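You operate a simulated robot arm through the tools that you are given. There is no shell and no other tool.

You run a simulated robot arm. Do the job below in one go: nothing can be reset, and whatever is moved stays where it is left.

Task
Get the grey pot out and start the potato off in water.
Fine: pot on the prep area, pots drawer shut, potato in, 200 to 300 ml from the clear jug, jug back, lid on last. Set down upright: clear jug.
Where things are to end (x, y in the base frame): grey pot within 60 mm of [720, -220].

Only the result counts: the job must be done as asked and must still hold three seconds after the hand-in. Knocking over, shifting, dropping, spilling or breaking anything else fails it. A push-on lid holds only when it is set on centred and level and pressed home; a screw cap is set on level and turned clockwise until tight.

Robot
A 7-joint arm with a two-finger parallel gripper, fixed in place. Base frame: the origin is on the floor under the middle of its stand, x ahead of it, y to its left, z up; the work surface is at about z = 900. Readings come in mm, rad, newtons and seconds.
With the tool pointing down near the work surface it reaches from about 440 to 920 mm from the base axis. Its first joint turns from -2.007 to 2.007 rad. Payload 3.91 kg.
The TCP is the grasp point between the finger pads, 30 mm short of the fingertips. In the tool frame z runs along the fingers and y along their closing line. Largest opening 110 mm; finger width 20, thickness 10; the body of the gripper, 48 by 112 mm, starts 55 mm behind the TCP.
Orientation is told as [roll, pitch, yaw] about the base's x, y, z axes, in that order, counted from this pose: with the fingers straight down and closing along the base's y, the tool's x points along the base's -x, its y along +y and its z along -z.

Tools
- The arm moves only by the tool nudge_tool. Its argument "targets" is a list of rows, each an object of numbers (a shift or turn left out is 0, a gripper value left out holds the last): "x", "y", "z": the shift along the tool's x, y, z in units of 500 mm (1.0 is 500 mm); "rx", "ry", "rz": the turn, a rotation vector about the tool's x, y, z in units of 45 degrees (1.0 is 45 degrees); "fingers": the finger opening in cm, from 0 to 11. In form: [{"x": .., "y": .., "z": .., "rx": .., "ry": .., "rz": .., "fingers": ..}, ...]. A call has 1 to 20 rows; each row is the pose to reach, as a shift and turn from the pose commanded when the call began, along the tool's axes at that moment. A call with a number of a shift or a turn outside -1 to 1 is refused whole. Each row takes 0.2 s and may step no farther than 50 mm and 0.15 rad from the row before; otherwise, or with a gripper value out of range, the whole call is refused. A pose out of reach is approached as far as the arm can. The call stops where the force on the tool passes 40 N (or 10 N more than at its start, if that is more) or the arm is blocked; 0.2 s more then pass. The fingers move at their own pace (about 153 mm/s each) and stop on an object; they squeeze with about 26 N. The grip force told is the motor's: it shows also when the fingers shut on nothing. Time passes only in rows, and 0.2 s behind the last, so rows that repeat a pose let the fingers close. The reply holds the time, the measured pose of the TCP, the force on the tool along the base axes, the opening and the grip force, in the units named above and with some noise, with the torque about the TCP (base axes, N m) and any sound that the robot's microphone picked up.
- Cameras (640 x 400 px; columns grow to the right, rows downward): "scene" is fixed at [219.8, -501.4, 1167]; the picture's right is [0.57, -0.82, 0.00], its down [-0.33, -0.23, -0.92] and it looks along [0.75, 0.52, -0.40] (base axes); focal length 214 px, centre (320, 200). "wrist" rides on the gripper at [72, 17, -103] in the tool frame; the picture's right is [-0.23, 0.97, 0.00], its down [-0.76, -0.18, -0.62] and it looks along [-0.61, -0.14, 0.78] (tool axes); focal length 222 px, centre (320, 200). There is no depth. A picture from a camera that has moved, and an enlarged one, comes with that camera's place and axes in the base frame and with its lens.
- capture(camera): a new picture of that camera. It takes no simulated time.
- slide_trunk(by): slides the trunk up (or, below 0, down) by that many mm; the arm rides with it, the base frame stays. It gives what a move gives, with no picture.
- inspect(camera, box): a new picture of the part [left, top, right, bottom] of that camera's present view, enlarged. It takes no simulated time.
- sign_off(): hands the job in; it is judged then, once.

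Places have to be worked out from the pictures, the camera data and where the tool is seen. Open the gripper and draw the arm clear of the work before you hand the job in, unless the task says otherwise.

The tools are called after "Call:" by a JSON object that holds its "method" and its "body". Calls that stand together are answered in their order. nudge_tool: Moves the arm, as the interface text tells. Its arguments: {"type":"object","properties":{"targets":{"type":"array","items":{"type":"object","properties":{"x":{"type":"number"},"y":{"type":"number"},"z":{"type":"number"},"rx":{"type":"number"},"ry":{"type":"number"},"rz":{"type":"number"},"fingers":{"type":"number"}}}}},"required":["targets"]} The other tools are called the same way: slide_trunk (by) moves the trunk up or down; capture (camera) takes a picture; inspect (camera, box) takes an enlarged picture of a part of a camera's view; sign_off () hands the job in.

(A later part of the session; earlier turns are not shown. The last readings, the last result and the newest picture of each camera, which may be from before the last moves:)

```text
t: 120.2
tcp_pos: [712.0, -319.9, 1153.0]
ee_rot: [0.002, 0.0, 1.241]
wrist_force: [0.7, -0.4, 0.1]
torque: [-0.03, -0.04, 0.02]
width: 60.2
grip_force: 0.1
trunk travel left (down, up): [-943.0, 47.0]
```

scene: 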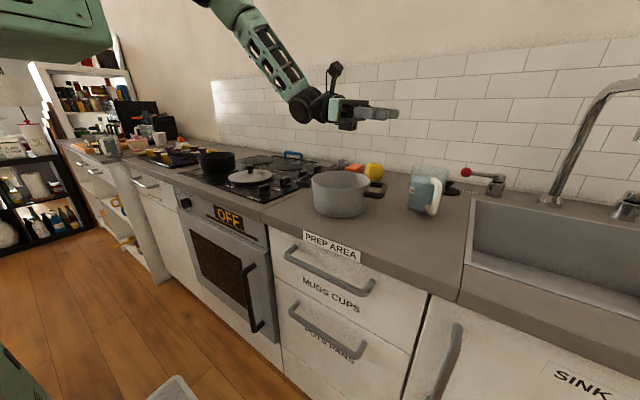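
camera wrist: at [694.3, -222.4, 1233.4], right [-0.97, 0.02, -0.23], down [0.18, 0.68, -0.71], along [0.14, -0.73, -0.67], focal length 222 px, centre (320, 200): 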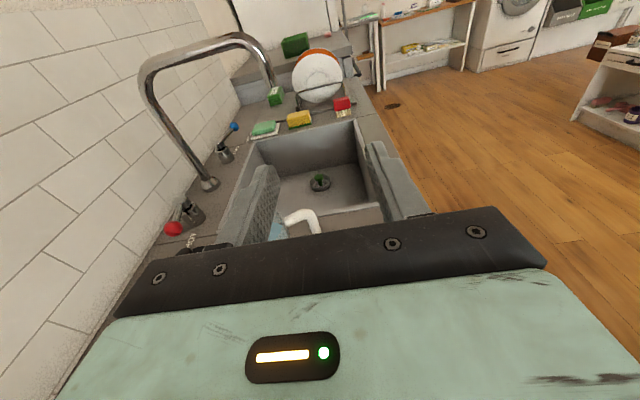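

Now I'll move to just above the handle bar at yaw 27°, with the fingertips about 20 mm above the handle.

Call:
{"method": "nudge_tool", "body": {"targets": [{"x": 0.034, "y": -0.026, "rz": 0.14}, {"x": 0.068, "y": -0.052, "rz": 0.28}, {"x": 0.102, "y": -0.078, "rz": 0.42}, {"x": 0.136, "y": -0.104, "rz": 0.56}, {"x": 0.17, "y": -0.13, "z": 0.02, "rz": 0.7}, {"x": 0.204, "y": -0.156, "z": 0.08, "rz": 0.84}, {"x": 0.238, "y": -0.1817, "z": 0.14, "rz": 0.977}, {"x": 0.238, "y": -0.1817, "z": 0.184, "rz": 0.977}]}}

Call:
{"method": "capture", "body": {"camera": "wrist"}}

Call:
{"method": "inspect", "body": {"camera": "wrist", "box": [220, 20, 440, 240]}}

Call:
{"method": "inspect", "body": {"camera": "scene", "box": [380, 120, 490, 230]}}

```text
t: 122.0
tcp_pos: [757.5, -460.5, 1058.3]
ee_rot: [0.002, 0.0, 0.472]
wrist_force: [-0.2, -0.2, 0.2]
torque: [0.02, 0.02, 0.01]
width: 60.0
grip_force: 0.1
trunk travel left (down, up): [-943.0, 47.0]
```

```text
taken
camera wrist: at [684.2, -477.9, 1162.2], right [-0.24, 0.97, 0.0], down [0.76, 0.19, 0.62], along [0.6, 0.15, -0.78], focal length 222 px, centre (320, 200)
```

wrist: 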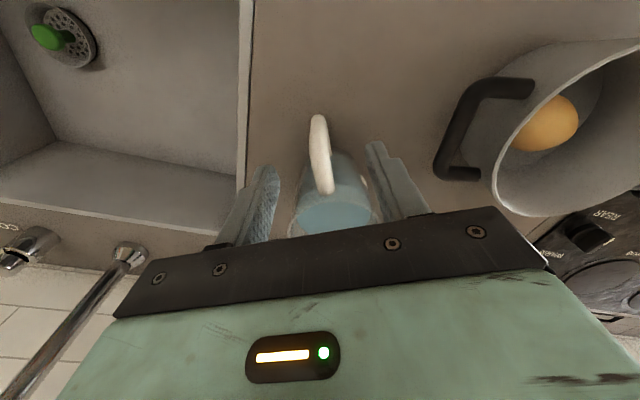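

```text
1.82 times, centred on (330, 130) of wrist
camera zoom: at [684.2, -477.9, 1162.2], right [-0.24, 0.97, 0.0], down [0.76, 0.19, 0.62], along [0.6, 0.15, -0.78], focal length 404 px, centre (302, 327)
```

zoom: 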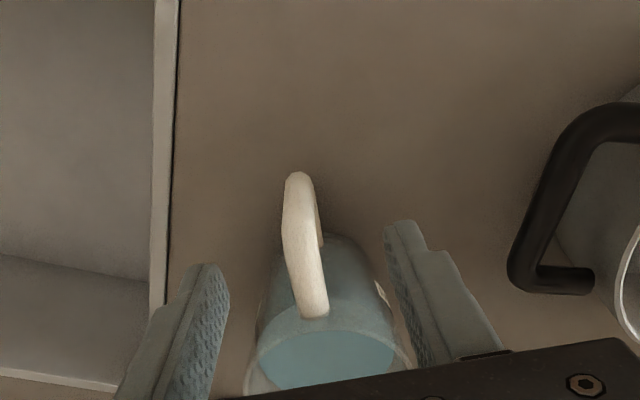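

```text
3.64 times, centred on (435, 175) of scene
camera zoom: at [219.8, -501.4, 1167.0], right [0.57, -0.82, 0.0], down [-0.33, -0.23, -0.92], along [0.75, 0.52, -0.4], focal length 780 px, centre (-98, 291)
```

zoom: 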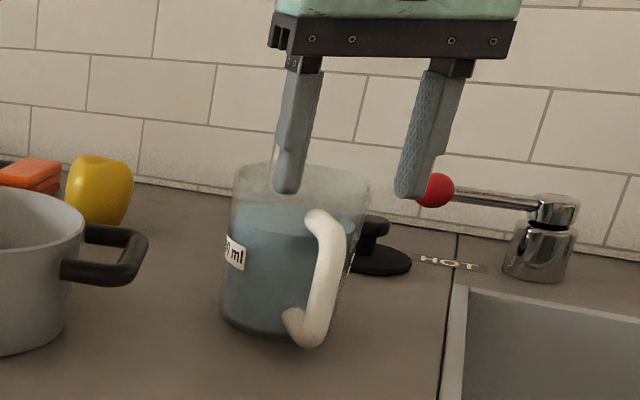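

The bar lies between the fingers within about 2 mm. I'll descend 90 mm so they straddle the handle bar.

Call:
{"method": "nudge_tool", "body": {"targets": [{"y": -0.003, "z": 0.04}, {"y": -0.003, "z": 0.09}, {"y": -0.003, "z": 0.14}, {"y": -0.003, "z": 0.18}]}}

Call:
{"method": "capture", "body": {"camera": "wrist"}}

Call:
{"method": "inspect", "body": {"camera": "scene", "box": [380, 130, 490, 240]}}

```text
t: 123.0
tcp_pos: [759.3, -462.9, 968.5]
ee_rot: [0.001, 0.0, 0.474]
wrist_force: [0.8, -0.4, 0.1]
torque: [0.03, 0.0, 0.01]
width: 59.9
grip_force: 0.0
trunk travel left (down, up): [-943.0, 47.0]
```

```text
taken
camera wrist: at [685.0, -481.1, 1073.3], right [-0.24, 0.97, 0.0], down [0.76, 0.19, 0.62], along [0.6, 0.15, -0.78], focal length 222 px, centre (320, 200)
```

wrist: 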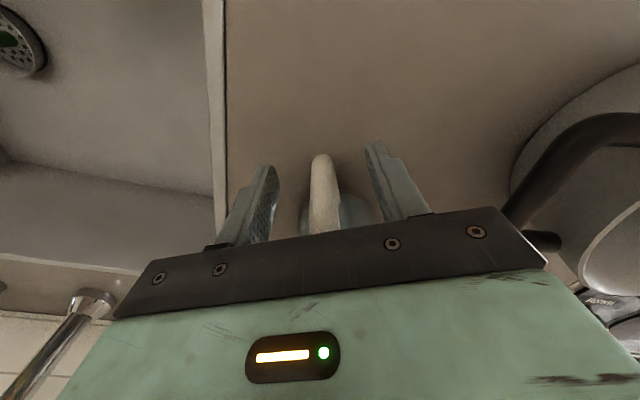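

```text
3.64 times, centred on (435, 185) of scene
camera zoom: at [219.8, -501.4, 1167.0], right [0.57, -0.82, 0.0], down [-0.33, -0.23, -0.92], along [0.75, 0.52, -0.4], focal length 780 px, centre (-98, 254)
```

zoom: 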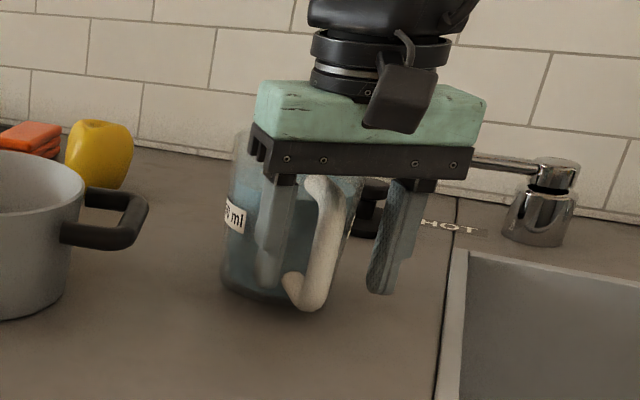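

The fingers straddle the handle bar cleanly. I'll close on it.

Call:
{"method": "nudge_tool", "body": {"targets": [{"fingers": 3}, {"fingers": 1.5}, {"fingers": 0.5}, {"fingers": 0.5}, {"fingers": 0.5}]}}

Call:
{"method": "capture", "body": {"camera": "wrist"}}

Call:
{"method": "inspect", "body": {"camera": "scene", "box": [380, 130, 490, 240]}}

```text
t: 124.2
tcp_pos: [758.5, -463.1, 969.7]
ee_rot: [0.001, 0.0, 0.475]
wrist_force: [-0.7, 1.1, -0.7]
torque: [-0.05, -0.04, -0.05]
width: 15.9
grip_force: 26.1
trunk travel left (down, up): [-943.0, 47.0]
```

```text
taken
camera wrist: at [684.9, -481.0, 1073.3], right [-0.24, 0.97, 0.0], down [0.76, 0.19, 0.62], along [0.6, 0.15, -0.78], focal length 222 px, centre (320, 200)
```

wrist: 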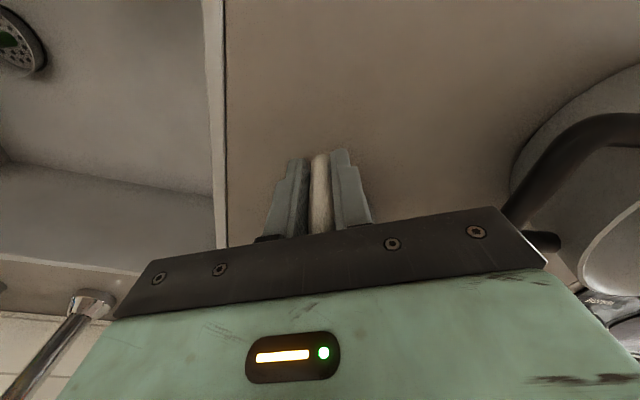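

```text
3.64 times, centred on (435, 185) of scene
camera zoom: at [219.8, -501.4, 1167.0], right [0.57, -0.82, 0.0], down [-0.33, -0.23, -0.92], along [0.75, 0.52, -0.4], focal length 780 px, centre (-98, 254)
```

zoom: 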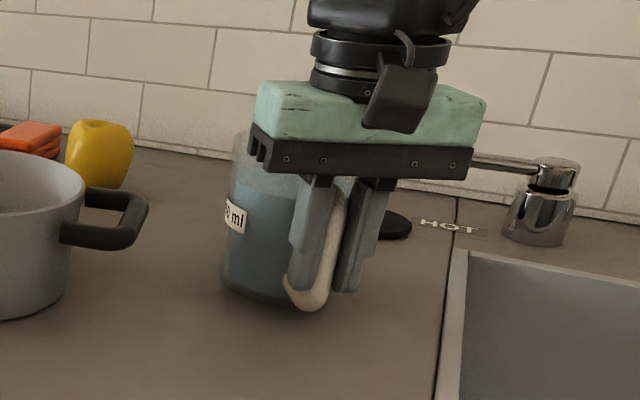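

Gripped at 15.9 mm, pose about (759, -463, 969), yaw 0.474. I'll lift gently 10 mm and check load and droop.

Call:
{"method": "nudge_tool", "body": {"targets": [{"z": -0.004}, {"z": -0.008}, {"z": -0.014}, {"z": -0.02}, {"z": -0.02}]}}

Call:
{"method": "inspect", "body": {"camera": "scene", "box": [380, 130, 490, 240]}}

```text
t: 125.4
tcp_pos: [759.9, -463.4, 978.2]
ee_rot: [0.0, 0.0, 0.475]
wrist_force: [0.3, 0.8, -5.6]
torque: [-0.2, 0.38, 0.0]
width: 15.9
grip_force: 25.8
trunk travel left (down, up): [-943.0, 47.0]
```

```text
3.64 times, centred on (435, 185) of scene
camera zoom: at [219.8, -501.4, 1167.0], right [0.57, -0.82, 0.0], down [-0.33, -0.23, -0.92], along [0.75, 0.52, -0.4], focal length 780 px, centre (-98, 254)
```

zoom: 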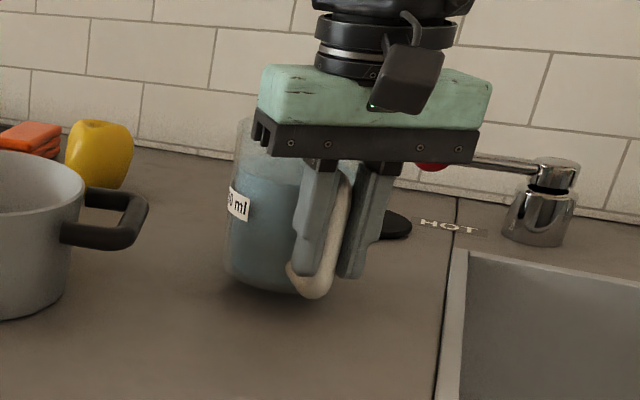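

The jug lifted cleanly: about 5.6 N, torque consistent with no droop. I'll lift another 80 mm and take several weight readings as a baseline.

Call:
{"method": "nudge_tool", "body": {"targets": [{"z": -0.02}, {"z": -0.045}, {"z": -0.07}, {"z": -0.095}, {"z": -0.12}, {"z": -0.145}, {"z": -0.16}, {"z": -0.16}, {"z": -0.16}]}}

Call:
{"method": "nudge_tool", "body": {"targets": [{"z": 0}]}}

Call:
{"method": "nudge_tool", "body": {"targets": [{"z": 0}]}}

Call:
{"method": "nudge_tool", "body": {"targets": [{"z": 0}]}}

Call:
{"method": "nudge_tool", "body": {"targets": [{"z": 0}]}}

Call:
{"method": "nudge_tool", "body": {"targets": [{"z": 0}]}}

Call:
{"method": "nudge_tool", "body": {"targets": [{"z": 0}]}}

Call:
{"method": "nudge_tool", "body": {"targets": [{"z": 0}]}}

Call:
{"method": "nudge_tool", "body": {"targets": [{"z": 0}]}}

Call:
{"method": "capture", "body": {"camera": "scene"}}

```text
t: 127.4
tcp_pos: [760.6, -462.7, 1060.0]
ee_rot: [0.002, 0.001, 0.474]
wrist_force: [-0.1, -0.3, -5.2]
torque: [-0.17, 0.36, -0.01]
width: 15.7
grip_force: 26.0
trunk travel left (down, up): [-943.0, 47.0]
```

```text
t: 127.8
tcp_pos: [759.6, -464.7, 1060.0]
ee_rot: [0.002, -0.001, 0.476]
wrist_force: [0.4, -0.8, -5.4]
torque: [-0.16, 0.35, 0.0]
width: 16.0
grip_force: 25.8
trunk travel left (down, up): [-943.0, 47.0]
```

```text
t: 128.2
tcp_pos: [760.5, -463.4, 1059.9]
ee_rot: [0.003, 0.0, 0.474]
wrist_force: [0.5, -0.6, -5.5]
torque: [-0.15, 0.39, -0.01]
width: 15.8
grip_force: 25.7
trunk travel left (down, up): [-943.0, 47.0]
```

```text
t: 128.6
tcp_pos: [761.4, -463.0, 1059.6]
ee_rot: [0.002, -0.001, 0.473]
wrist_force: [-0.8, -0.4, -5.6]
torque: [-0.16, 0.38, 0.02]
width: 16.0
grip_force: 26.1
trunk travel left (down, up): [-943.0, 47.0]
```

```text
t: 129.0
tcp_pos: [760.2, -463.2, 1059.3]
ee_rot: [0.003, 0.001, 0.475]
wrist_force: [-0.5, 0.0, -4.8]
torque: [-0.16, 0.39, -0.02]
width: 15.8
grip_force: 26.4
trunk travel left (down, up): [-943.0, 47.0]
```

```text
t: 129.4
tcp_pos: [759.9, -462.9, 1059.4]
ee_rot: [0.002, 0.001, 0.475]
wrist_force: [0.6, -0.5, -5.6]
torque: [-0.17, 0.38, 0.0]
width: 16.0
grip_force: 25.8
trunk travel left (down, up): [-943.0, 47.0]
```

```text
t: 129.8
tcp_pos: [761.9, -464.1, 1060.9]
ee_rot: [0.001, 0.001, 0.475]
wrist_force: [-0.7, 0.5, -5.0]
torque: [-0.14, 0.39, 0.0]
width: 15.9
grip_force: 25.5
trunk travel left (down, up): [-943.0, 47.0]
```

```text
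t: 130.2
tcp_pos: [760.5, -464.2, 1060.5]
ee_rot: [0.001, -0.001, 0.475]
wrist_force: [0.1, 0.0, -6.0]
torque: [-0.16, 0.4, 0.03]
width: 15.9
grip_force: 26.2
trunk travel left (down, up): [-943.0, 47.0]
```

```text
t: 130.6
tcp_pos: [760.3, -463.5, 1059.2]
ee_rot: [0.002, 0.0, 0.475]
wrist_force: [0.0, -0.1, -4.9]
torque: [-0.22, 0.37, 0.01]
width: 16.1
grip_force: 26.1
trunk travel left (down, up): [-943.0, 47.0]
```

```text
taken
```

scene: 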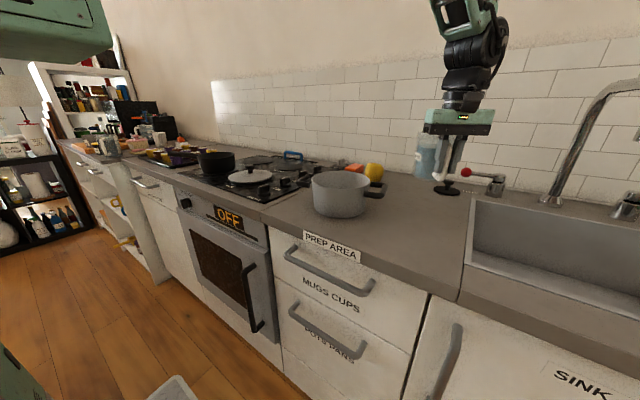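

Nine readings average about 5.33 N, so after pouring about 250 ml I want about 2.9 N. I'll raise the jug and carry it to the pot's -y side while turning toward yaw 90°, gently.

Call:
{"method": "nudge_tool", "body": {"targets": [{"z": -0.03}, {"z": -0.06}, {"z": -0.09}, {"z": -0.12}, {"z": -0.14}, {"x": 0.002, "y": 0.015, "z": -0.14, "rz": -0.07}, {"x": 0.004, "y": 0.03, "z": -0.14, "rz": -0.15}, {"x": 0.007, "y": 0.05, "z": -0.14, "rz": -0.25}, {"x": 0.009, "y": 0.07, "z": -0.14, "rz": -0.35}, {"x": 0.011, "y": 0.09, "z": -0.14, "rz": -0.45}, {"x": 0.014, "y": 0.11, "z": -0.14, "rz": -0.55}, {"x": 0.016, "y": 0.13, "z": -0.14, "rz": -0.65}, {"x": 0.019, "y": 0.15, "z": -0.14, "rz": -0.75}, {"x": 0.021, "y": 0.165, "z": -0.14, "rz": -0.83}, {"x": 0.0219, "y": 0.1764, "z": -0.14, "rz": -0.9}]}}

Call:
{"method": "nudge_tool", "body": {"targets": [{"rz": -0.07}, {"rz": -0.16}, {"rz": -0.26}, {"rz": -0.36}, {"rz": -0.44}, {"rz": -0.497}, {"rz": -0.497}]}}

Call:
{"method": "capture", "body": {"camera": "scene"}}

Call:
{"method": "capture", "body": {"camera": "wrist"}}

```text
t: 133.8
tcp_pos: [710.5, -391.1, 1127.4]
ee_rot: [0.003, -0.004, 1.182]
wrist_force: [-0.3, 0.2, -5.3]
torque: [-0.41, 0.14, 0.01]
width: 15.9
grip_force: 25.8
trunk travel left (down, up): [-943.0, 47.0]
```

```text
t: 135.4
tcp_pos: [710.9, -390.6, 1129.2]
ee_rot: [0.001, -0.001, 1.572]
wrist_force: [0.9, 0.4, -5.1]
torque: [-0.41, -0.03, 0.01]
width: 15.8
grip_force: 25.9
trunk travel left (down, up): [-943.0, 47.0]
```

```text
taken
```

scene: 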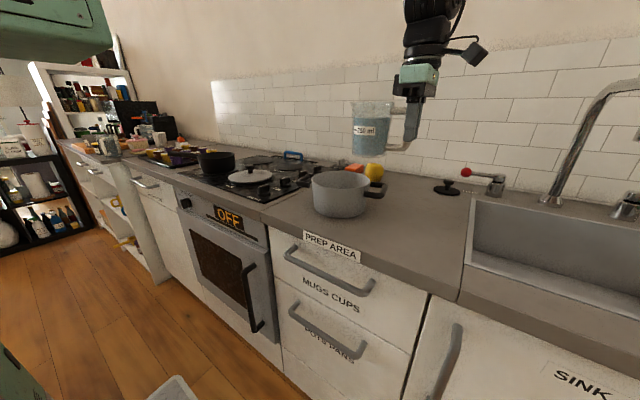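

```text
taken
camera wrist: at [692.5, -462.6, 1233.0], right [-0.97, 0.23, 0.0], down [0.18, 0.76, 0.62], along [0.14, 0.61, -0.78], focal length 222 px, centre (320, 200)
```

wrist: 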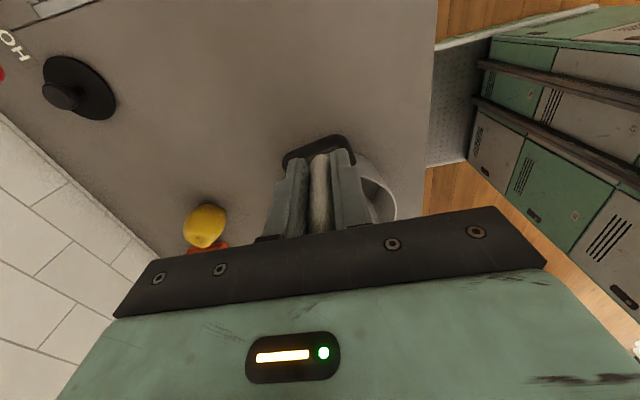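

Call:
{"method": "inspect", "body": {"camera": "scene", "box": [320, 80, 450, 170]}}

Call:
{"method": "inspect", "body": {"camera": "scene", "box": [340, 90, 410, 150]}}

```text
4.44 times, centred on (385, 125) of scene
camera zoom: at [219.8, -501.4, 1167.0], right [0.57, -0.82, 0.0], down [-0.33, -0.23, -0.92], along [0.75, 0.52, -0.4], focal length 953 px, centre (31, 533)
```

zoom: 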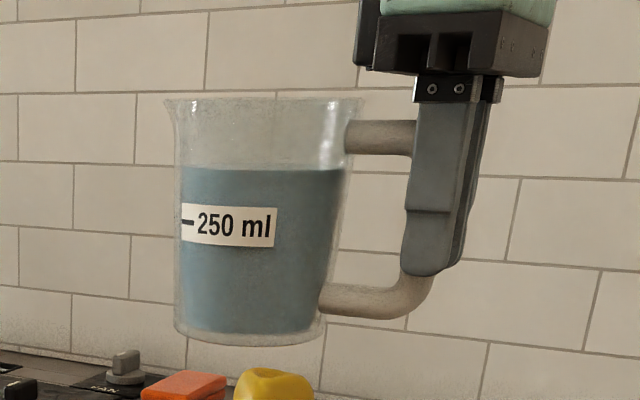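

```text
6.67 times, centred on (375, 120) of scene
camera zoom: at [219.8, -501.4, 1167.0], right [0.57, -0.82, 0.0], down [-0.33, -0.23, -0.92], along [0.75, 0.52, -0.4], focal length 1430 px, centre (-47, 733)
```

zoom: 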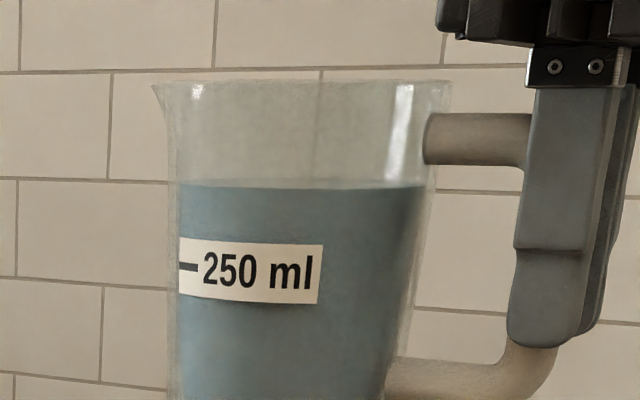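

The jug hangs upright and undrooped; it has a spout opposite the handle, a "250 ml" mark and about 380 ml of water. The spout tip is at about 137 mm ahead of and 48 mm above the TCP. I'll tilt to 30° (no flow expected), bringing the spout over the pot.

Call:
{"method": "nudge_tool", "body": {"targets": [{"x": 0.005, "z": 0.003, "ry": 0.06}, {"x": 0.01, "z": 0.006, "ry": 0.14}, {"x": 0.016, "z": 0.009, "ry": 0.23}, {"x": 0.022, "z": 0.012, "ry": 0.32}, {"x": 0.028, "z": 0.015, "ry": 0.41}, {"x": 0.033, "z": 0.018, "ry": 0.5}, {"x": 0.038, "z": 0.021, "ry": 0.58}, {"x": 0.044, "z": 0.024, "ry": 0.64}, {"x": 0.044, "z": 0.024, "ry": 0.667}, {"x": 0.044, "z": 0.024, "ry": 0.667}]}}

Call:
{"method": "inspect", "body": {"camera": "scene", "box": [290, 80, 450, 220]}}

```text
t: 137.6
tcp_pos: [711.3, -410.5, 1118.1]
ee_rot: [0.0, 0.521, 1.573]
wrist_force: [0.6, -0.7, -4.8]
torque: [-0.35, 0.02, 0.0]
width: 15.8
grip_force: 26.0
trunk travel left (down, up): [-943.0, 47.0]
```

```text
2.86 times, centred on (370, 150) of scene
camera zoom: at [219.8, -501.4, 1167.0], right [0.57, -0.82, 0.0], down [-0.33, -0.23, -0.92], along [0.75, 0.52, -0.4], focal length 613 px, centre (177, 343)
```

zoom: 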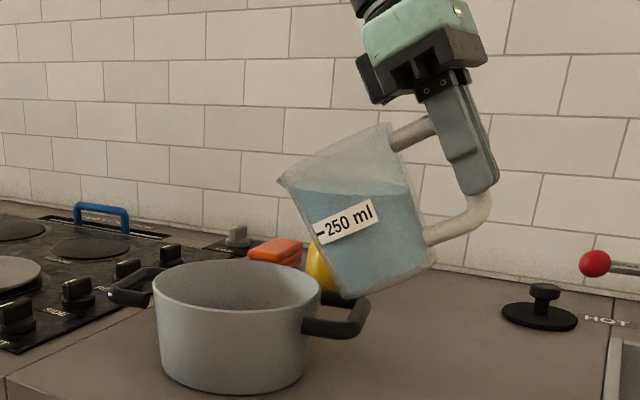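

The spout tip is at about y=-269, z=1085, exactly as modelled, with water near the lip. I'll go to 38° with the spout lowered to about z=1065.

Call:
{"method": "nudge_tool", "body": {"targets": [{"x": -0.003, "z": 0.0016, "ry": 0.04}, {"x": -0.006, "z": 0.0032, "ry": 0.09}, {"x": -0.01, "z": 0.0048, "ry": 0.135}, {"x": -0.0129, "z": 0.0064, "ry": 0.178}, {"x": -0.0129, "z": 0.0064, "ry": 0.178}]}}

Call:
{"method": "inspect", "body": {"camera": "scene", "box": [290, 80, 450, 220]}}

```text
t: 138.8
tcp_pos: [710.1, -407.2, 1110.8]
ee_rot: [0.0, 0.661, 1.572]
wrist_force: [-0.8, -0.4, -4.2]
torque: [-0.28, -0.03, -0.02]
width: 15.9
grip_force: 26.0
trunk travel left (down, up): [-943.0, 47.0]
```

```text
2.86 times, centred on (370, 150) of scene
camera zoom: at [219.8, -501.4, 1167.0], right [0.57, -0.82, 0.0], down [-0.33, -0.23, -0.92], along [0.75, 0.52, -0.4], focal length 613 px, centre (177, 343)
```

zoom: 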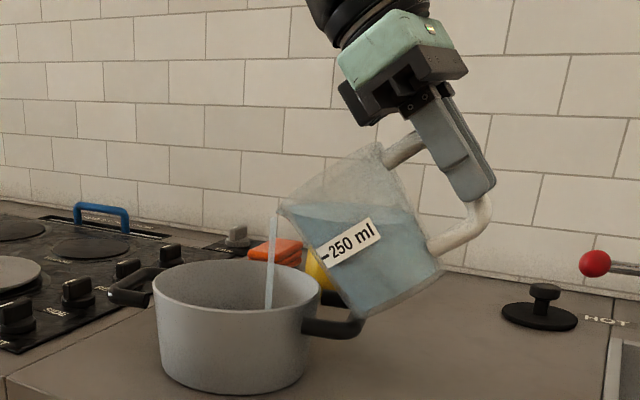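

Water is flowing from the spout straight into the pot. I'll hold here and take readings to see how fast the weight falls.

Call:
{"method": "nudge_tool", "body": {"targets": [{"z": 0}]}}

Call:
{"method": "nudge_tool", "body": {"targets": [{"z": 0}]}}

Call:
{"method": "inspect", "body": {"camera": "scene", "box": [290, 80, 450, 220]}}

```text
t: 139.2
tcp_pos: [709.6, -406.9, 1111.5]
ee_rot: [0.001, 0.66, 1.571]
wrist_force: [0.0, 0.3, -5.9]
torque: [-0.25, 0.01, 0.01]
width: 16.2
grip_force: 26.2
trunk travel left (down, up): [-943.0, 47.0]
```

```text
t: 139.6
tcp_pos: [710.8, -408.3, 1111.9]
ee_rot: [0.002, 0.659, 1.572]
wrist_force: [0.1, 0.3, -5.1]
torque: [-0.25, 0.02, -0.02]
width: 15.7
grip_force: 25.7
trunk travel left (down, up): [-943.0, 47.0]
```

```text
2.86 times, centred on (370, 150) of scene
camera zoom: at [219.8, -501.4, 1167.0], right [0.57, -0.82, 0.0], down [-0.33, -0.23, -0.92], along [0.75, 0.52, -0.4], focal length 613 px, centre (177, 343)
```

zoom: 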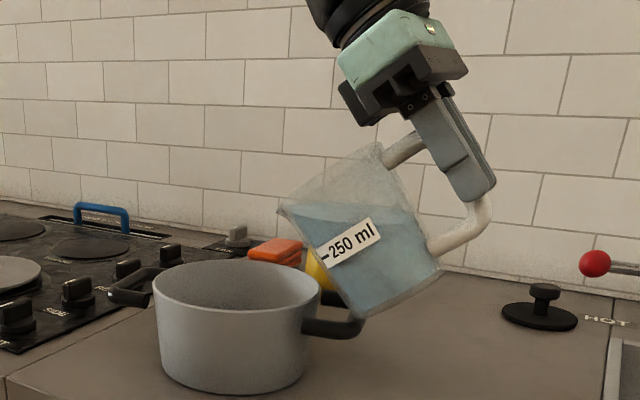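

The stream stopped at equilibrium, so the pour is quasi-static with only a small amount out so far. I'll tilt to 45°, keeping the spout in place, and hold.

Call:
{"method": "nudge_tool", "body": {"targets": [{"x": -0.0008, "z": -0.006, "ry": 0.05}, {"x": -0.0017, "z": -0.012, "ry": 0.1}, {"x": -0.0026, "z": -0.0185, "ry": 0.1556}, {"x": -0.0026, "z": -0.0185, "ry": 0.1556}, {"x": -0.0026, "z": -0.0185, "ry": 0.1556}, {"x": -0.0026, "z": -0.0185, "ry": 0.1556}, {"x": -0.0026, "z": -0.0185, "ry": 0.1556}]}}

Call:
{"method": "inspect", "body": {"camera": "scene", "box": [290, 80, 450, 220]}}

Call:
{"method": "nudge_tool", "body": {"targets": [{"z": 0}]}}

Call:
{"method": "nudge_tool", "body": {"targets": [{"z": 0}]}}

Call:
{"method": "nudge_tool", "body": {"targets": [{"z": 0}]}}

Call:
{"method": "nudge_tool", "body": {"targets": [{"z": 0}]}}

```text
t: 141.2
tcp_pos: [708.9, -402.3, 1117.7]
ee_rot: [0.002, 0.784, 1.572]
wrist_force: [0.0, 0.7, -4.6]
torque: [-0.16, -0.01, 0.0]
width: 16.0
grip_force: 26.0
trunk travel left (down, up): [-943.0, 47.0]
```

```text
2.86 times, centred on (370, 150) of scene
camera zoom: at [219.8, -501.4, 1167.0], right [0.57, -0.82, 0.0], down [-0.33, -0.23, -0.92], along [0.75, 0.52, -0.4], focal length 613 px, centre (177, 343)
```

zoom: 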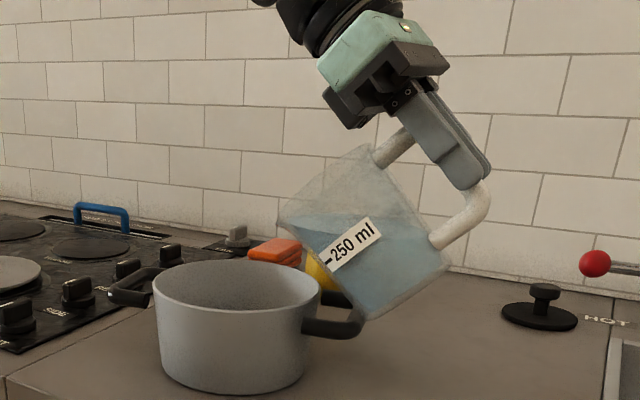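

```text
t: 141.6
tcp_pos: [709.6, -400.3, 1118.1]
ee_rot: [0.004, 0.783, 1.574]
wrist_force: [-0.1, 1.3, -4.5]
torque: [-0.21, 0.02, -0.01]
width: 16.0
grip_force: 26.0
trunk travel left (down, up): [-943.0, 47.0]
```

```text
t: 142.0
tcp_pos: [709.2, -401.9, 1118.7]
ee_rot: [0.004, 0.782, 1.573]
wrist_force: [-0.1, -0.3, -4.7]
torque: [-0.22, 0.0, 0.01]
width: 16.0
grip_force: 25.6
trunk travel left (down, up): [-943.0, 47.0]
```

```text
t: 142.4
tcp_pos: [710.0, -402.3, 1119.6]
ee_rot: [0.002, 0.784, 1.571]
wrist_force: [-0.4, 0.5, -4.6]
torque: [-0.22, -0.01, -0.01]
width: 16.0
grip_force: 25.7
trunk travel left (down, up): [-943.0, 47.0]
```

```text
t: 142.8
tcp_pos: [709.3, -401.1, 1118.6]
ee_rot: [0.002, 0.785, 1.573]
wrist_force: [1.2, 0.0, -5.1]
torque: [-0.22, 0.01, 0.0]
width: 15.8
grip_force: 26.1
trunk travel left (down, up): [-943.0, 47.0]
```

At 45° the mean is about 4.7 N, so about 64 ml has been poured. I'll tilt to 55° and hold; geometry predicts about 150 ml in total there.

Call:
{"method": "nudge_tool", "body": {"targets": [{"x": 0.0025, "z": -0.01, "ry": 0.045}, {"x": 0.005, "z": -0.02, "ry": 0.09}, {"x": 0.0075, "z": -0.03, "ry": 0.135}, {"x": 0.01, "z": -0.04, "ry": 0.18}, {"x": 0.0124, "z": -0.0489, "ry": 0.2222}, {"x": 0.0124, "z": -0.0489, "ry": 0.2222}]}}

Call:
{"method": "inspect", "body": {"camera": "scene", "box": [290, 80, 450, 220]}}

Call:
{"method": "nudge_tool", "body": {"targets": [{"z": 0}, {"z": 0}, {"z": 0}, {"z": 0}]}}

Call:
{"method": "nudge_tool", "body": {"targets": [{"z": 0}]}}

Call:
{"method": "nudge_tool", "body": {"targets": [{"z": 0}]}}

Call:
{"method": "nudge_tool", "body": {"targets": [{"z": 0}]}}

Call:
{"method": "nudge_tool", "body": {"targets": [{"z": 0}]}}

Call:
{"method": "inspect", "body": {"camera": "scene", "box": [290, 80, 450, 220]}}

```text
t: 144.2
tcp_pos: [710.2, -387.0, 1140.5]
ee_rot: [0.001, 0.958, 1.574]
wrist_force: [-0.1, -0.2, -4.6]
torque: [-0.13, 0.0, -0.01]
width: 15.8
grip_force: 26.3
trunk travel left (down, up): [-943.0, 47.0]
```

```text
2.86 times, centred on (370, 150) of scene
camera zoom: at [219.8, -501.4, 1167.0], right [0.57, -0.82, 0.0], down [-0.33, -0.23, -0.92], along [0.75, 0.52, -0.4], focal length 613 px, centre (177, 343)
```

zoom: 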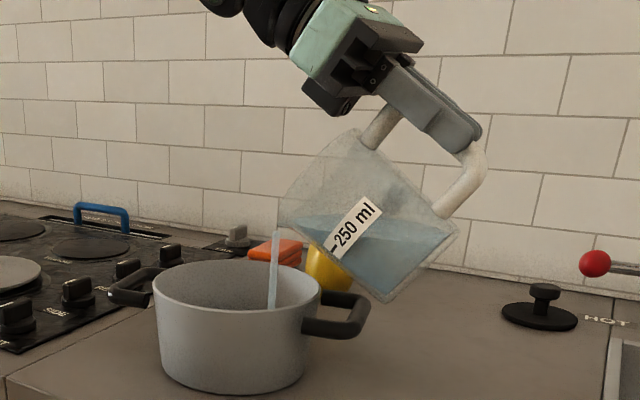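

```text
t: 145.2
tcp_pos: [709.7, -389.2, 1139.9]
ee_rot: [0.001, 0.958, 1.572]
wrist_force: [-0.1, -0.3, -3.4]
torque: [-0.11, 0.01, -0.03]
width: 15.9
grip_force: 26.2
trunk travel left (down, up): [-943.0, 47.0]
```

```text
t: 145.6
tcp_pos: [710.7, -389.6, 1139.1]
ee_rot: [0.002, 0.959, 1.573]
wrist_force: [-0.6, -0.2, -3.6]
torque: [-0.13, -0.03, -0.01]
width: 15.8
grip_force: 26.1
trunk travel left (down, up): [-943.0, 47.0]
```

```text
t: 146.0
tcp_pos: [710.6, -389.8, 1140.4]
ee_rot: [0.003, 0.959, 1.572]
wrist_force: [0.0, 0.0, -4.1]
torque: [-0.16, 0.02, -0.02]
width: 15.8
grip_force: 26.1
trunk travel left (down, up): [-943.0, 47.0]
```

```text
t: 146.4
tcp_pos: [710.0, -388.6, 1139.7]
ee_rot: [0.003, 0.957, 1.57]
wrist_force: [0.2, -0.5, -2.6]
torque: [-0.13, 0.01, 0.0]
width: 16.1
grip_force: 26.3
trunk travel left (down, up): [-943.0, 47.0]
```

```text
t: 146.8
tcp_pos: [710.9, -387.9, 1139.5]
ee_rot: [0.002, 0.959, 1.572]
wrist_force: [0.7, 0.1, -3.4]
torque: [-0.15, -0.01, 0.01]
width: 15.9
grip_force: 26.0
trunk travel left (down, up): [-943.0, 47.0]
```

```text
2.86 times, centred on (370, 150) of scene
camera zoom: at [219.8, -501.4, 1167.0], right [0.57, -0.82, 0.0], down [-0.33, -0.23, -0.92], along [0.75, 0.52, -0.4], focal length 613 px, centre (177, 343)
```

zoom: 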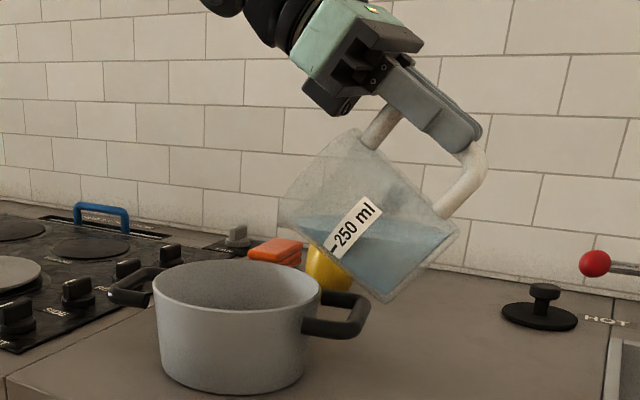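

At 55° the mean is about 3.4 N with noisy readings, roughly 150–200 ml poured. I'll take more readings before adjusting further.

Call:
{"method": "nudge_tool", "body": {"targets": [{"z": 0}]}}

Call:
{"method": "nudge_tool", "body": {"targets": [{"z": 0}]}}

Call:
{"method": "nudge_tool", "body": {"targets": [{"z": 0}]}}

Call:
{"method": "nudge_tool", "body": {"targets": [{"z": 0}]}}

Call:
{"method": "nudge_tool", "body": {"targets": [{"z": 0}]}}

Call:
{"method": "nudge_tool", "body": {"targets": [{"z": 0}]}}

Call:
{"method": "nudge_tool", "body": {"targets": [{"z": 0}]}}

Call:
{"method": "nudge_tool", "body": {"targets": [{"z": 0}]}}

Call:
{"method": "nudge_tool", "body": {"targets": [{"z": 0}]}}

Call:
{"method": "nudge_tool", "body": {"targets": [{"z": 0}]}}

Call:
{"method": "inspect", "body": {"camera": "scene", "box": [345, 115, 415, 175]}}

```text
t: 147.2
tcp_pos: [710.6, -389.2, 1139.6]
ee_rot: [0.004, 0.959, 1.573]
wrist_force: [0.1, 0.2, -3.3]
torque: [-0.1, -0.01, 0.01]
width: 16.1
grip_force: 25.2
trunk travel left (down, up): [-943.0, 47.0]
```

```text
t: 147.6
tcp_pos: [710.3, -387.2, 1139.5]
ee_rot: [0.001, 0.957, 1.573]
wrist_force: [1.2, 0.1, -4.1]
torque: [-0.1, 0.0, 0.01]
width: 15.9
grip_force: 25.5
trunk travel left (down, up): [-943.0, 47.0]
```

```text
t: 148.0
tcp_pos: [710.4, -388.5, 1139.4]
ee_rot: [0.001, 0.958, 1.574]
wrist_force: [-0.1, 0.1, -4.1]
torque: [-0.1, 0.02, -0.03]
width: 16.2
grip_force: 25.9
trunk travel left (down, up): [-943.0, 47.0]
```

```text
t: 148.4
tcp_pos: [709.9, -388.4, 1139.4]
ee_rot: [0.002, 0.957, 1.573]
wrist_force: [0.1, -0.3, -4.6]
torque: [-0.11, -0.02, -0.03]
width: 16.1
grip_force: 26.2
trunk travel left (down, up): [-943.0, 47.0]
```

```text
t: 148.8
tcp_pos: [710.6, -388.6, 1138.9]
ee_rot: [0.003, 0.959, 1.573]
wrist_force: [0.4, -0.2, -3.1]
torque: [-0.1, -0.03, 0.01]
width: 16.1
grip_force: 26.0
trunk travel left (down, up): [-943.0, 47.0]
```

```text
t: 149.2
tcp_pos: [710.6, -389.4, 1138.8]
ee_rot: [0.002, 0.959, 1.573]
wrist_force: [-0.6, 0.7, -4.0]
torque: [-0.16, 0.0, -0.01]
width: 15.9
grip_force: 26.2
trunk travel left (down, up): [-943.0, 47.0]
```

```text
t: 149.6
tcp_pos: [709.4, -389.0, 1140.1]
ee_rot: [0.003, 0.959, 1.572]
wrist_force: [0.6, -0.1, -4.7]
torque: [-0.09, -0.02, 0.0]
width: 15.9
grip_force: 26.3
trunk travel left (down, up): [-943.0, 47.0]
```

```text
t: 150.0
tcp_pos: [709.8, -388.2, 1139.2]
ee_rot: [0.002, 0.958, 1.573]
wrist_force: [0.2, -0.4, -3.8]
torque: [-0.14, 0.0, 0.01]
width: 16.1
grip_force: 26.3
trunk travel left (down, up): [-943.0, 47.0]
```

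```text
t: 150.4
tcp_pos: [709.7, -388.0, 1139.9]
ee_rot: [0.002, 0.959, 1.574]
wrist_force: [-0.4, -0.2, -3.8]
torque: [-0.15, 0.03, -0.03]
width: 16.1
grip_force: 26.3
trunk travel left (down, up): [-943.0, 47.0]
```

```text
t: 150.8
tcp_pos: [709.8, -389.4, 1140.3]
ee_rot: [0.002, 0.958, 1.572]
wrist_force: [0.0, 0.1, -3.7]
torque: [-0.08, 0.04, 0.03]
width: 15.8
grip_force: 25.9
trunk travel left (down, up): [-943.0, 47.0]
```

```text
6.67 times, centred on (380, 145) of scene
camera zoom: at [219.8, -501.4, 1167.0], right [0.57, -0.82, 0.0], down [-0.33, -0.23, -0.92], along [0.75, 0.52, -0.4], focal length 1430 px, centre (-80, 567)
```

zoom: 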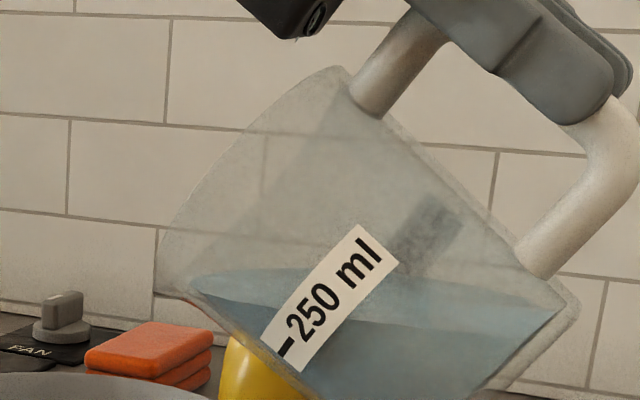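

Fifteen readings average 3.75 N, so about 160 ml has been poured, matching the geometric model. I'll tilt to about 63.5°, which should bring the total near 250 ml, then hold and weigh.

Call:
{"method": "nudge_tool", "body": {"targets": [{"x": 0.0025, "z": -0.009, "ry": 0.04}, {"x": 0.005, "z": -0.018, "ry": 0.08}, {"x": 0.0075, "z": -0.027, "ry": 0.12}, {"x": 0.0095, "z": -0.035, "ry": 0.155}, {"x": 0.0112, "z": -0.0415, "ry": 0.189}, {"x": 0.0112, "z": -0.0415, "ry": 0.189}]}}

Call:
{"method": "inspect", "body": {"camera": "scene", "box": [290, 80, 450, 220]}}

Call:
{"method": "nudge_tool", "body": {"targets": [{"z": 0}, {"z": 0}, {"z": 0}, {"z": 0}, {"z": 0}]}}

Call:
{"method": "nudge_tool", "body": {"targets": [{"z": 0}]}}

Call:
{"method": "nudge_tool", "body": {"targets": [{"z": 0}]}}

Call:
{"method": "nudge_tool", "body": {"targets": [{"z": 0}]}}

Call:
{"method": "nudge_tool", "body": {"targets": [{"z": 0}]}}

Call:
{"method": "nudge_tool", "body": {"targets": [{"z": 0}]}}

Call:
{"method": "nudge_tool", "body": {"targets": [{"z": 0}]}}

Call:
{"method": "nudge_tool", "body": {"targets": [{"z": 0}]}}

Call:
{"method": "nudge_tool", "body": {"targets": [{"z": 0}]}}

Call:
{"method": "nudge_tool", "body": {"targets": [{"z": 0}]}}

Call:
{"method": "inspect", "body": {"camera": "scene", "box": [290, 80, 450, 220]}}

```text
t: 152.2
tcp_pos: [710.2, -374.4, 1155.5]
ee_rot: [0.0, 1.108, 1.572]
wrist_force: [1.2, -0.2, -4.1]
torque: [-0.07, -0.03, -0.04]
width: 15.7
grip_force: 26.7
trunk travel left (down, up): [-943.0, 47.0]
```

```text
2.86 times, centred on (370, 150) of scene
camera zoom: at [219.8, -501.4, 1167.0], right [0.57, -0.82, 0.0], down [-0.33, -0.23, -0.92], along [0.75, 0.52, -0.4], focal length 613 px, centre (177, 343)
```

zoom: 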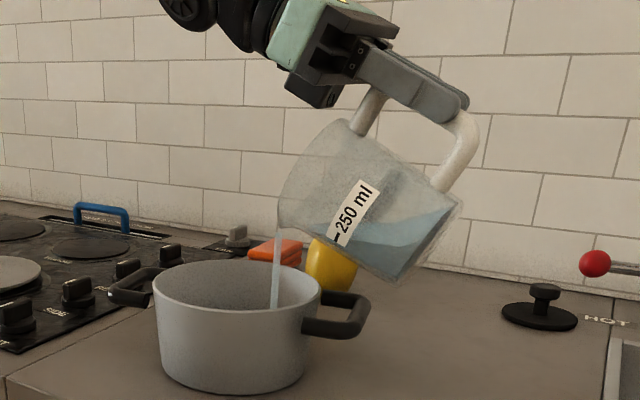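

```text
t: 153.4
tcp_pos: [710.8, -374.7, 1156.9]
ee_rot: [0.002, 1.105, 1.573]
wrist_force: [-0.2, -0.1, -3.1]
torque: [-0.07, 0.0, 0.02]
width: 15.8
grip_force: 26.0
trunk travel left (down, up): [-943.0, 47.0]
```

```text
t: 153.8
tcp_pos: [710.1, -374.5, 1155.8]
ee_rot: [0.002, 1.106, 1.574]
wrist_force: [0.2, -0.3, -2.3]
torque: [-0.05, -0.03, 0.01]
width: 15.7
grip_force: 26.1
trunk travel left (down, up): [-943.0, 47.0]
```

```text
t: 154.2
tcp_pos: [710.4, -375.1, 1156.0]
ee_rot: [0.001, 1.106, 1.573]
wrist_force: [0.0, 0.1, -4.2]
torque: [-0.1, 0.0, -0.01]
width: 15.7
grip_force: 26.5
trunk travel left (down, up): [-943.0, 47.0]
```

```text
t: 154.6
tcp_pos: [710.0, -374.6, 1156.5]
ee_rot: [0.001, 1.108, 1.572]
wrist_force: [-0.2, 1.3, -3.8]
torque: [-0.09, -0.02, -0.03]
width: 15.8
grip_force: 26.2
trunk travel left (down, up): [-943.0, 47.0]
```

```text
t: 155.0
tcp_pos: [709.7, -374.7, 1155.3]
ee_rot: [0.001, 1.108, 1.572]
wrist_force: [0.1, -0.3, -3.7]
torque: [-0.05, 0.02, 0.05]
width: 15.6
grip_force: 25.9
trunk travel left (down, up): [-943.0, 47.0]
```

```text
t: 155.4
tcp_pos: [709.9, -375.3, 1155.2]
ee_rot: [0.002, 1.105, 1.572]
wrist_force: [-0.4, 0.4, -2.8]
torque: [-0.08, 0.01, 0.03]
width: 15.9
grip_force: 26.0
trunk travel left (down, up): [-943.0, 47.0]
```

```text
t: 155.8
tcp_pos: [711.1, -374.4, 1156.9]
ee_rot: [0.002, 1.106, 1.573]
wrist_force: [0.3, 0.7, -1.5]
torque: [-0.07, -0.03, 0.0]
width: 15.8
grip_force: 25.7
trunk travel left (down, up): [-943.0, 47.0]
```

```text
t: 156.2
tcp_pos: [711.0, -374.0, 1155.9]
ee_rot: [0.002, 1.107, 1.573]
wrist_force: [-0.6, -1.0, -3.8]
torque: [-0.03, 0.01, 0.01]
width: 15.8
grip_force: 25.4
trunk travel left (down, up): [-943.0, 47.0]
```

```text
t: 156.6
tcp_pos: [710.5, -375.1, 1156.0]
ee_rot: [0.002, 1.108, 1.572]
wrist_force: [-0.2, 0.0, -3.0]
torque: [-0.06, 0.0, -0.02]
width: 15.9
grip_force: 26.0
trunk travel left (down, up): [-943.0, 47.0]
```

```text
t: 157.0
tcp_pos: [710.8, -375.6, 1155.9]
ee_rot: [0.002, 1.108, 1.573]
wrist_force: [0.0, 0.2, -1.8]
torque: [-0.03, -0.01, -0.02]
width: 15.9
grip_force: 26.4
trunk travel left (down, up): [-943.0, 47.0]
```

```text
2.86 times, centred on (370, 150) of scene
camera zoom: at [219.8, -501.4, 1167.0], right [0.57, -0.82, 0.0], down [-0.33, -0.23, -0.92], along [0.75, 0.52, -0.4], focal length 613 px, centre (177, 343)
```

zoom: 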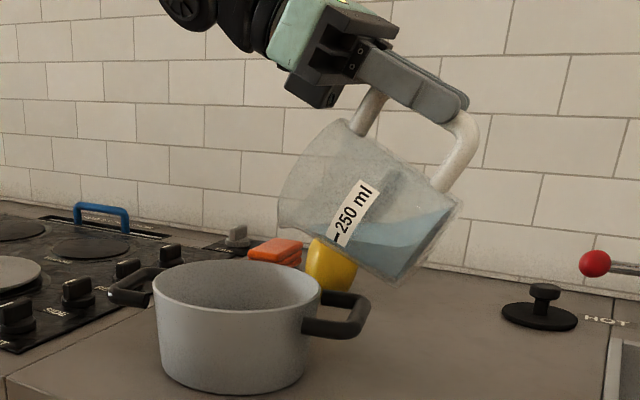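

Ten readings average about 3.0 N, so about 240 ml is poured; the model says about 248 ml. I'll tilt the jug back upright along the same path and verify using the less noisy torque and the 250 ml mark.

Call:
{"method": "nudge_tool", "body": {"targets": [{"x": -0.009, "z": 0.0164, "ry": -0.082}, {"x": -0.018, "z": 0.0328, "ry": -0.164}, {"x": -0.027, "z": 0.049, "ry": -0.247}, {"x": -0.0355, "z": 0.0656, "ry": -0.329}, {"x": -0.0444, "z": 0.082, "ry": -0.411}]}}

Call:
{"method": "nudge_tool", "body": {"targets": [{"x": 0.004, "z": 0.0045, "ry": -0.083}, {"x": 0.0077, "z": 0.009, "ry": -0.167}, {"x": 0.0115, "z": 0.0136, "ry": -0.25}, {"x": 0.0153, "z": 0.0181, "ry": -0.333}]}}

Call:
{"method": "nudge_tool", "body": {"targets": [{"x": -0.004, "z": -0.006, "ry": -0.09}, {"x": -0.008, "z": -0.012, "ry": -0.18}, {"x": -0.0115, "z": -0.018, "ry": -0.28}, {"x": -0.015, "z": -0.025, "ry": -0.38}, {"x": -0.019, "z": -0.032, "ry": -0.48}, {"x": -0.0225, "z": -0.038, "ry": -0.58}, {"x": -0.0254, "z": -0.0424, "ry": -0.667}, {"x": -0.0254, "z": -0.0424, "ry": -0.667}]}}

Call:
{"method": "inspect", "body": {"camera": "scene", "box": [290, 80, 450, 220]}}

Call:
{"method": "inspect", "body": {"camera": "scene", "box": [340, 90, 410, 150]}}

```text
t: 158.2
tcp_pos: [711.2, -399.8, 1118.0]
ee_rot: [0.002, 0.782, 1.575]
wrist_force: [0.1, -0.1, -3.1]
torque: [-0.16, 0.03, 0.0]
width: 15.8
grip_force: 25.7
trunk travel left (down, up): [-943.0, 47.0]
```

```text
t: 159.2
tcp_pos: [710.0, -411.6, 1118.1]
ee_rot: [0.0, 0.522, 1.572]
wrist_force: [0.3, -0.9, -3.3]
torque: [-0.19, 0.0, -0.01]
width: 15.8
grip_force: 25.9
trunk travel left (down, up): [-943.0, 47.0]
```

```text
t: 161.0
tcp_pos: [711.5, -393.2, 1130.1]
ee_rot: [0.0, -0.001, 1.574]
wrist_force: [0.1, -0.8, -3.1]
torque: [-0.23, -0.01, 0.0]
width: 15.7
grip_force: 25.8
trunk travel left (down, up): [-943.0, 47.0]
```

```text
2.86 times, centred on (370, 150) of scene
camera zoom: at [219.8, -501.4, 1167.0], right [0.57, -0.82, 0.0], down [-0.33, -0.23, -0.92], along [0.75, 0.52, -0.4], focal length 613 px, centre (177, 343)
```

zoom: 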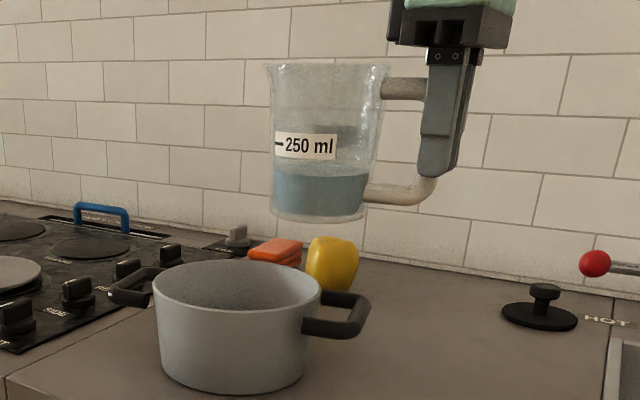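

```text
6.67 times, centred on (375, 120) of scene
camera zoom: at [219.8, -501.4, 1167.0], right [0.57, -0.82, 0.0], down [-0.33, -0.23, -0.92], along [0.75, 0.52, -0.4], focal length 1430 px, centre (-47, 733)
```

zoom: 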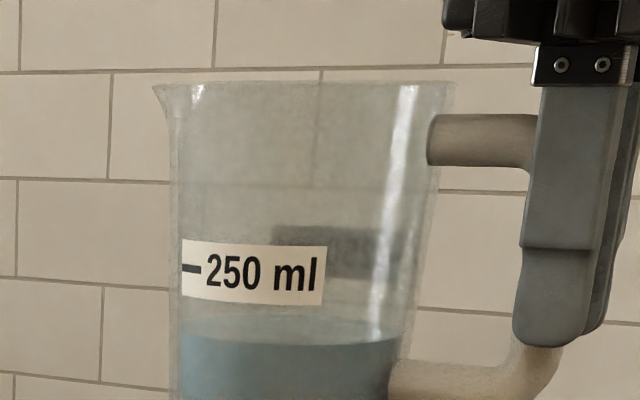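

The level was well above the 250 ml mark and is now far below it; scaling from the mark gives about 377 → 121 ml, so about 256 ml poured. I'll take several readings upright to confirm by weight and torque.

Call:
{"method": "nudge_tool", "body": {"targets": [{"z": 0}]}}

Call:
{"method": "nudge_tool", "body": {"targets": [{"z": 0}]}}

Call:
{"method": "nudge_tool", "body": {"targets": [{"z": 0}]}}

Call:
{"method": "nudge_tool", "body": {"targets": [{"z": 0}]}}

Call:
{"method": "nudge_tool", "body": {"targets": [{"z": 0}]}}

Call:
{"method": "nudge_tool", "body": {"targets": [{"z": 0}]}}

Call:
{"method": "nudge_tool", "body": {"targets": [{"z": 0}]}}

Call:
{"method": "nudge_tool", "body": {"targets": [{"z": 0}]}}

```text
t: 161.4
tcp_pos: [710.5, -392.0, 1129.5]
ee_rot: [-0.002, -0.002, 1.575]
wrist_force: [0.5, 0.2, -3.0]
torque: [-0.23, 0.0, -0.02]
width: 15.6
grip_force: 25.7
trunk travel left (down, up): [-943.0, 47.0]
```

```text
t: 161.8
tcp_pos: [710.8, -393.2, 1130.0]
ee_rot: [-0.002, 0.001, 1.573]
wrist_force: [-0.2, -0.8, -3.2]
torque: [-0.26, -0.01, 0.0]
width: 15.6
grip_force: 25.8
trunk travel left (down, up): [-943.0, 47.0]
```

```text
t: 162.2
tcp_pos: [710.6, -390.9, 1130.2]
ee_rot: [0.0, -0.002, 1.573]
wrist_force: [0.1, 0.3, -3.7]
torque: [-0.21, -0.01, -0.03]
width: 16.0
grip_force: 26.3
trunk travel left (down, up): [-943.0, 47.0]
```

```text
t: 162.6
tcp_pos: [710.2, -391.7, 1129.3]
ee_rot: [0.0, -0.001, 1.573]
wrist_force: [0.1, 0.6, -3.5]
torque: [-0.24, -0.01, 0.01]
width: 15.8
grip_force: 26.3
trunk travel left (down, up): [-943.0, 47.0]
```

```text
t: 163.0
tcp_pos: [709.9, -391.8, 1129.6]
ee_rot: [0.0, -0.002, 1.573]
wrist_force: [-0.2, -0.1, -3.2]
torque: [-0.26, 0.01, -0.04]
width: 15.9
grip_force: 26.4
trunk travel left (down, up): [-943.0, 47.0]
```

```text
t: 163.4
tcp_pos: [710.2, -392.8, 1128.6]
ee_rot: [0.001, -0.003, 1.573]
wrist_force: [0.4, -0.5, -3.5]
torque: [-0.21, -0.01, 0.04]
width: 16.0
grip_force: 26.8
trunk travel left (down, up): [-943.0, 47.0]
```

```text
t: 163.8
tcp_pos: [710.3, -392.5, 1129.3]
ee_rot: [0.0, -0.002, 1.573]
wrist_force: [-0.3, 0.1, -2.8]
torque: [-0.23, -0.02, -0.04]
width: 15.6
grip_force: 25.8
trunk travel left (down, up): [-943.0, 47.0]
```

```text
t: 164.2
tcp_pos: [710.1, -392.5, 1129.8]
ee_rot: [-0.001, -0.002, 1.573]
wrist_force: [0.4, -0.3, -4.0]
torque: [-0.22, 0.03, 0.01]
width: 15.7
grip_force: 25.5
trunk travel left (down, up): [-943.0, 47.0]
```

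The weight and torque averages suggest about 215–225 ml and the level about 235 ml — inside the range but nearer the lower end. I'll repeat the tilt to about 66.5° to add roughly 25–30 ml for margin.

Call:
{"method": "nudge_tool", "body": {"targets": [{"x": 0.005, "z": 0.003, "ry": 0.06}, {"x": 0.01, "z": 0.006, "ry": 0.14}, {"x": 0.016, "z": 0.009, "ry": 0.23}, {"x": 0.022, "z": 0.012, "ry": 0.32}, {"x": 0.028, "z": 0.015, "ry": 0.41}, {"x": 0.033, "z": 0.018, "ry": 0.5}, {"x": 0.038, "z": 0.021, "ry": 0.58}, {"x": 0.043, "z": 0.024, "ry": 0.64}, {"x": 0.043, "z": 0.024, "ry": 0.667}]}}

Call:
{"method": "nudge_tool", "body": {"targets": [{"x": -0.005, "z": -0.0034, "ry": 0.083}, {"x": -0.0097, "z": -0.0068, "ry": 0.167}, {"x": -0.0145, "z": -0.01, "ry": 0.25}, {"x": -0.0194, "z": -0.0135, "ry": 0.333}]}}

Call:
{"method": "nudge_tool", "body": {"targets": [{"x": 0.0033, "z": -0.0184, "ry": 0.082}, {"x": 0.0065, "z": -0.0367, "ry": 0.164}, {"x": 0.0098, "z": -0.055, "ry": 0.247}, {"x": 0.013, "z": -0.0734, "ry": 0.329}, {"x": 0.0163, "z": -0.0918, "ry": 0.411}, {"x": 0.0163, "z": -0.0918, "ry": 0.411}]}}

Call:
{"method": "inspect", "body": {"camera": "scene", "box": [290, 80, 450, 220]}}

```text
t: 166.2
tcp_pos: [709.4, -413.7, 1116.7]
ee_rot: [0.002, 0.524, 1.572]
wrist_force: [0.1, 0.7, -3.4]
torque: [-0.17, 0.01, 0.01]
width: 15.8
grip_force: 25.9
trunk travel left (down, up): [-943.0, 47.0]
```

```text
t: 167.2
tcp_pos: [709.5, -401.4, 1118.3]
ee_rot: [0.001, 0.786, 1.572]
wrist_force: [-0.1, 0.5, -2.7]
torque: [-0.11, 0.01, -0.03]
width: 15.8
grip_force: 26.1
trunk travel left (down, up): [-943.0, 47.0]
```

```text
t: 168.6
tcp_pos: [709.2, -374.4, 1155.7]
ee_rot: [0.003, 1.108, 1.574]
wrist_force: [0.3, 1.0, -3.2]
torque: [-0.07, -0.01, 0.01]
width: 15.8
grip_force: 26.0
trunk travel left (down, up): [-943.0, 47.0]
```

```text
2.86 times, centred on (370, 150) of scene
camera zoom: at [219.8, -501.4, 1167.0], right [0.57, -0.82, 0.0], down [-0.33, -0.23, -0.92], along [0.75, 0.52, -0.4], focal length 613 px, centre (177, 343)
```

zoom: 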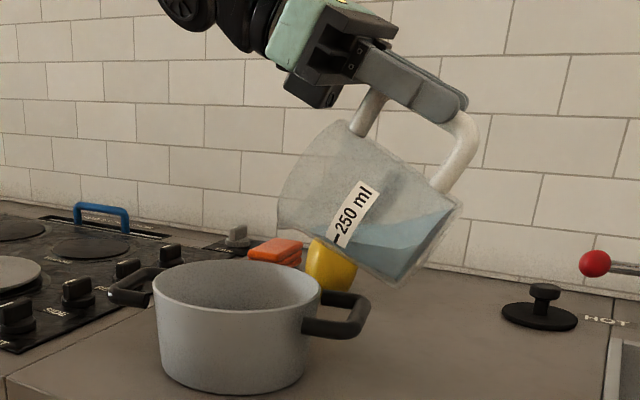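

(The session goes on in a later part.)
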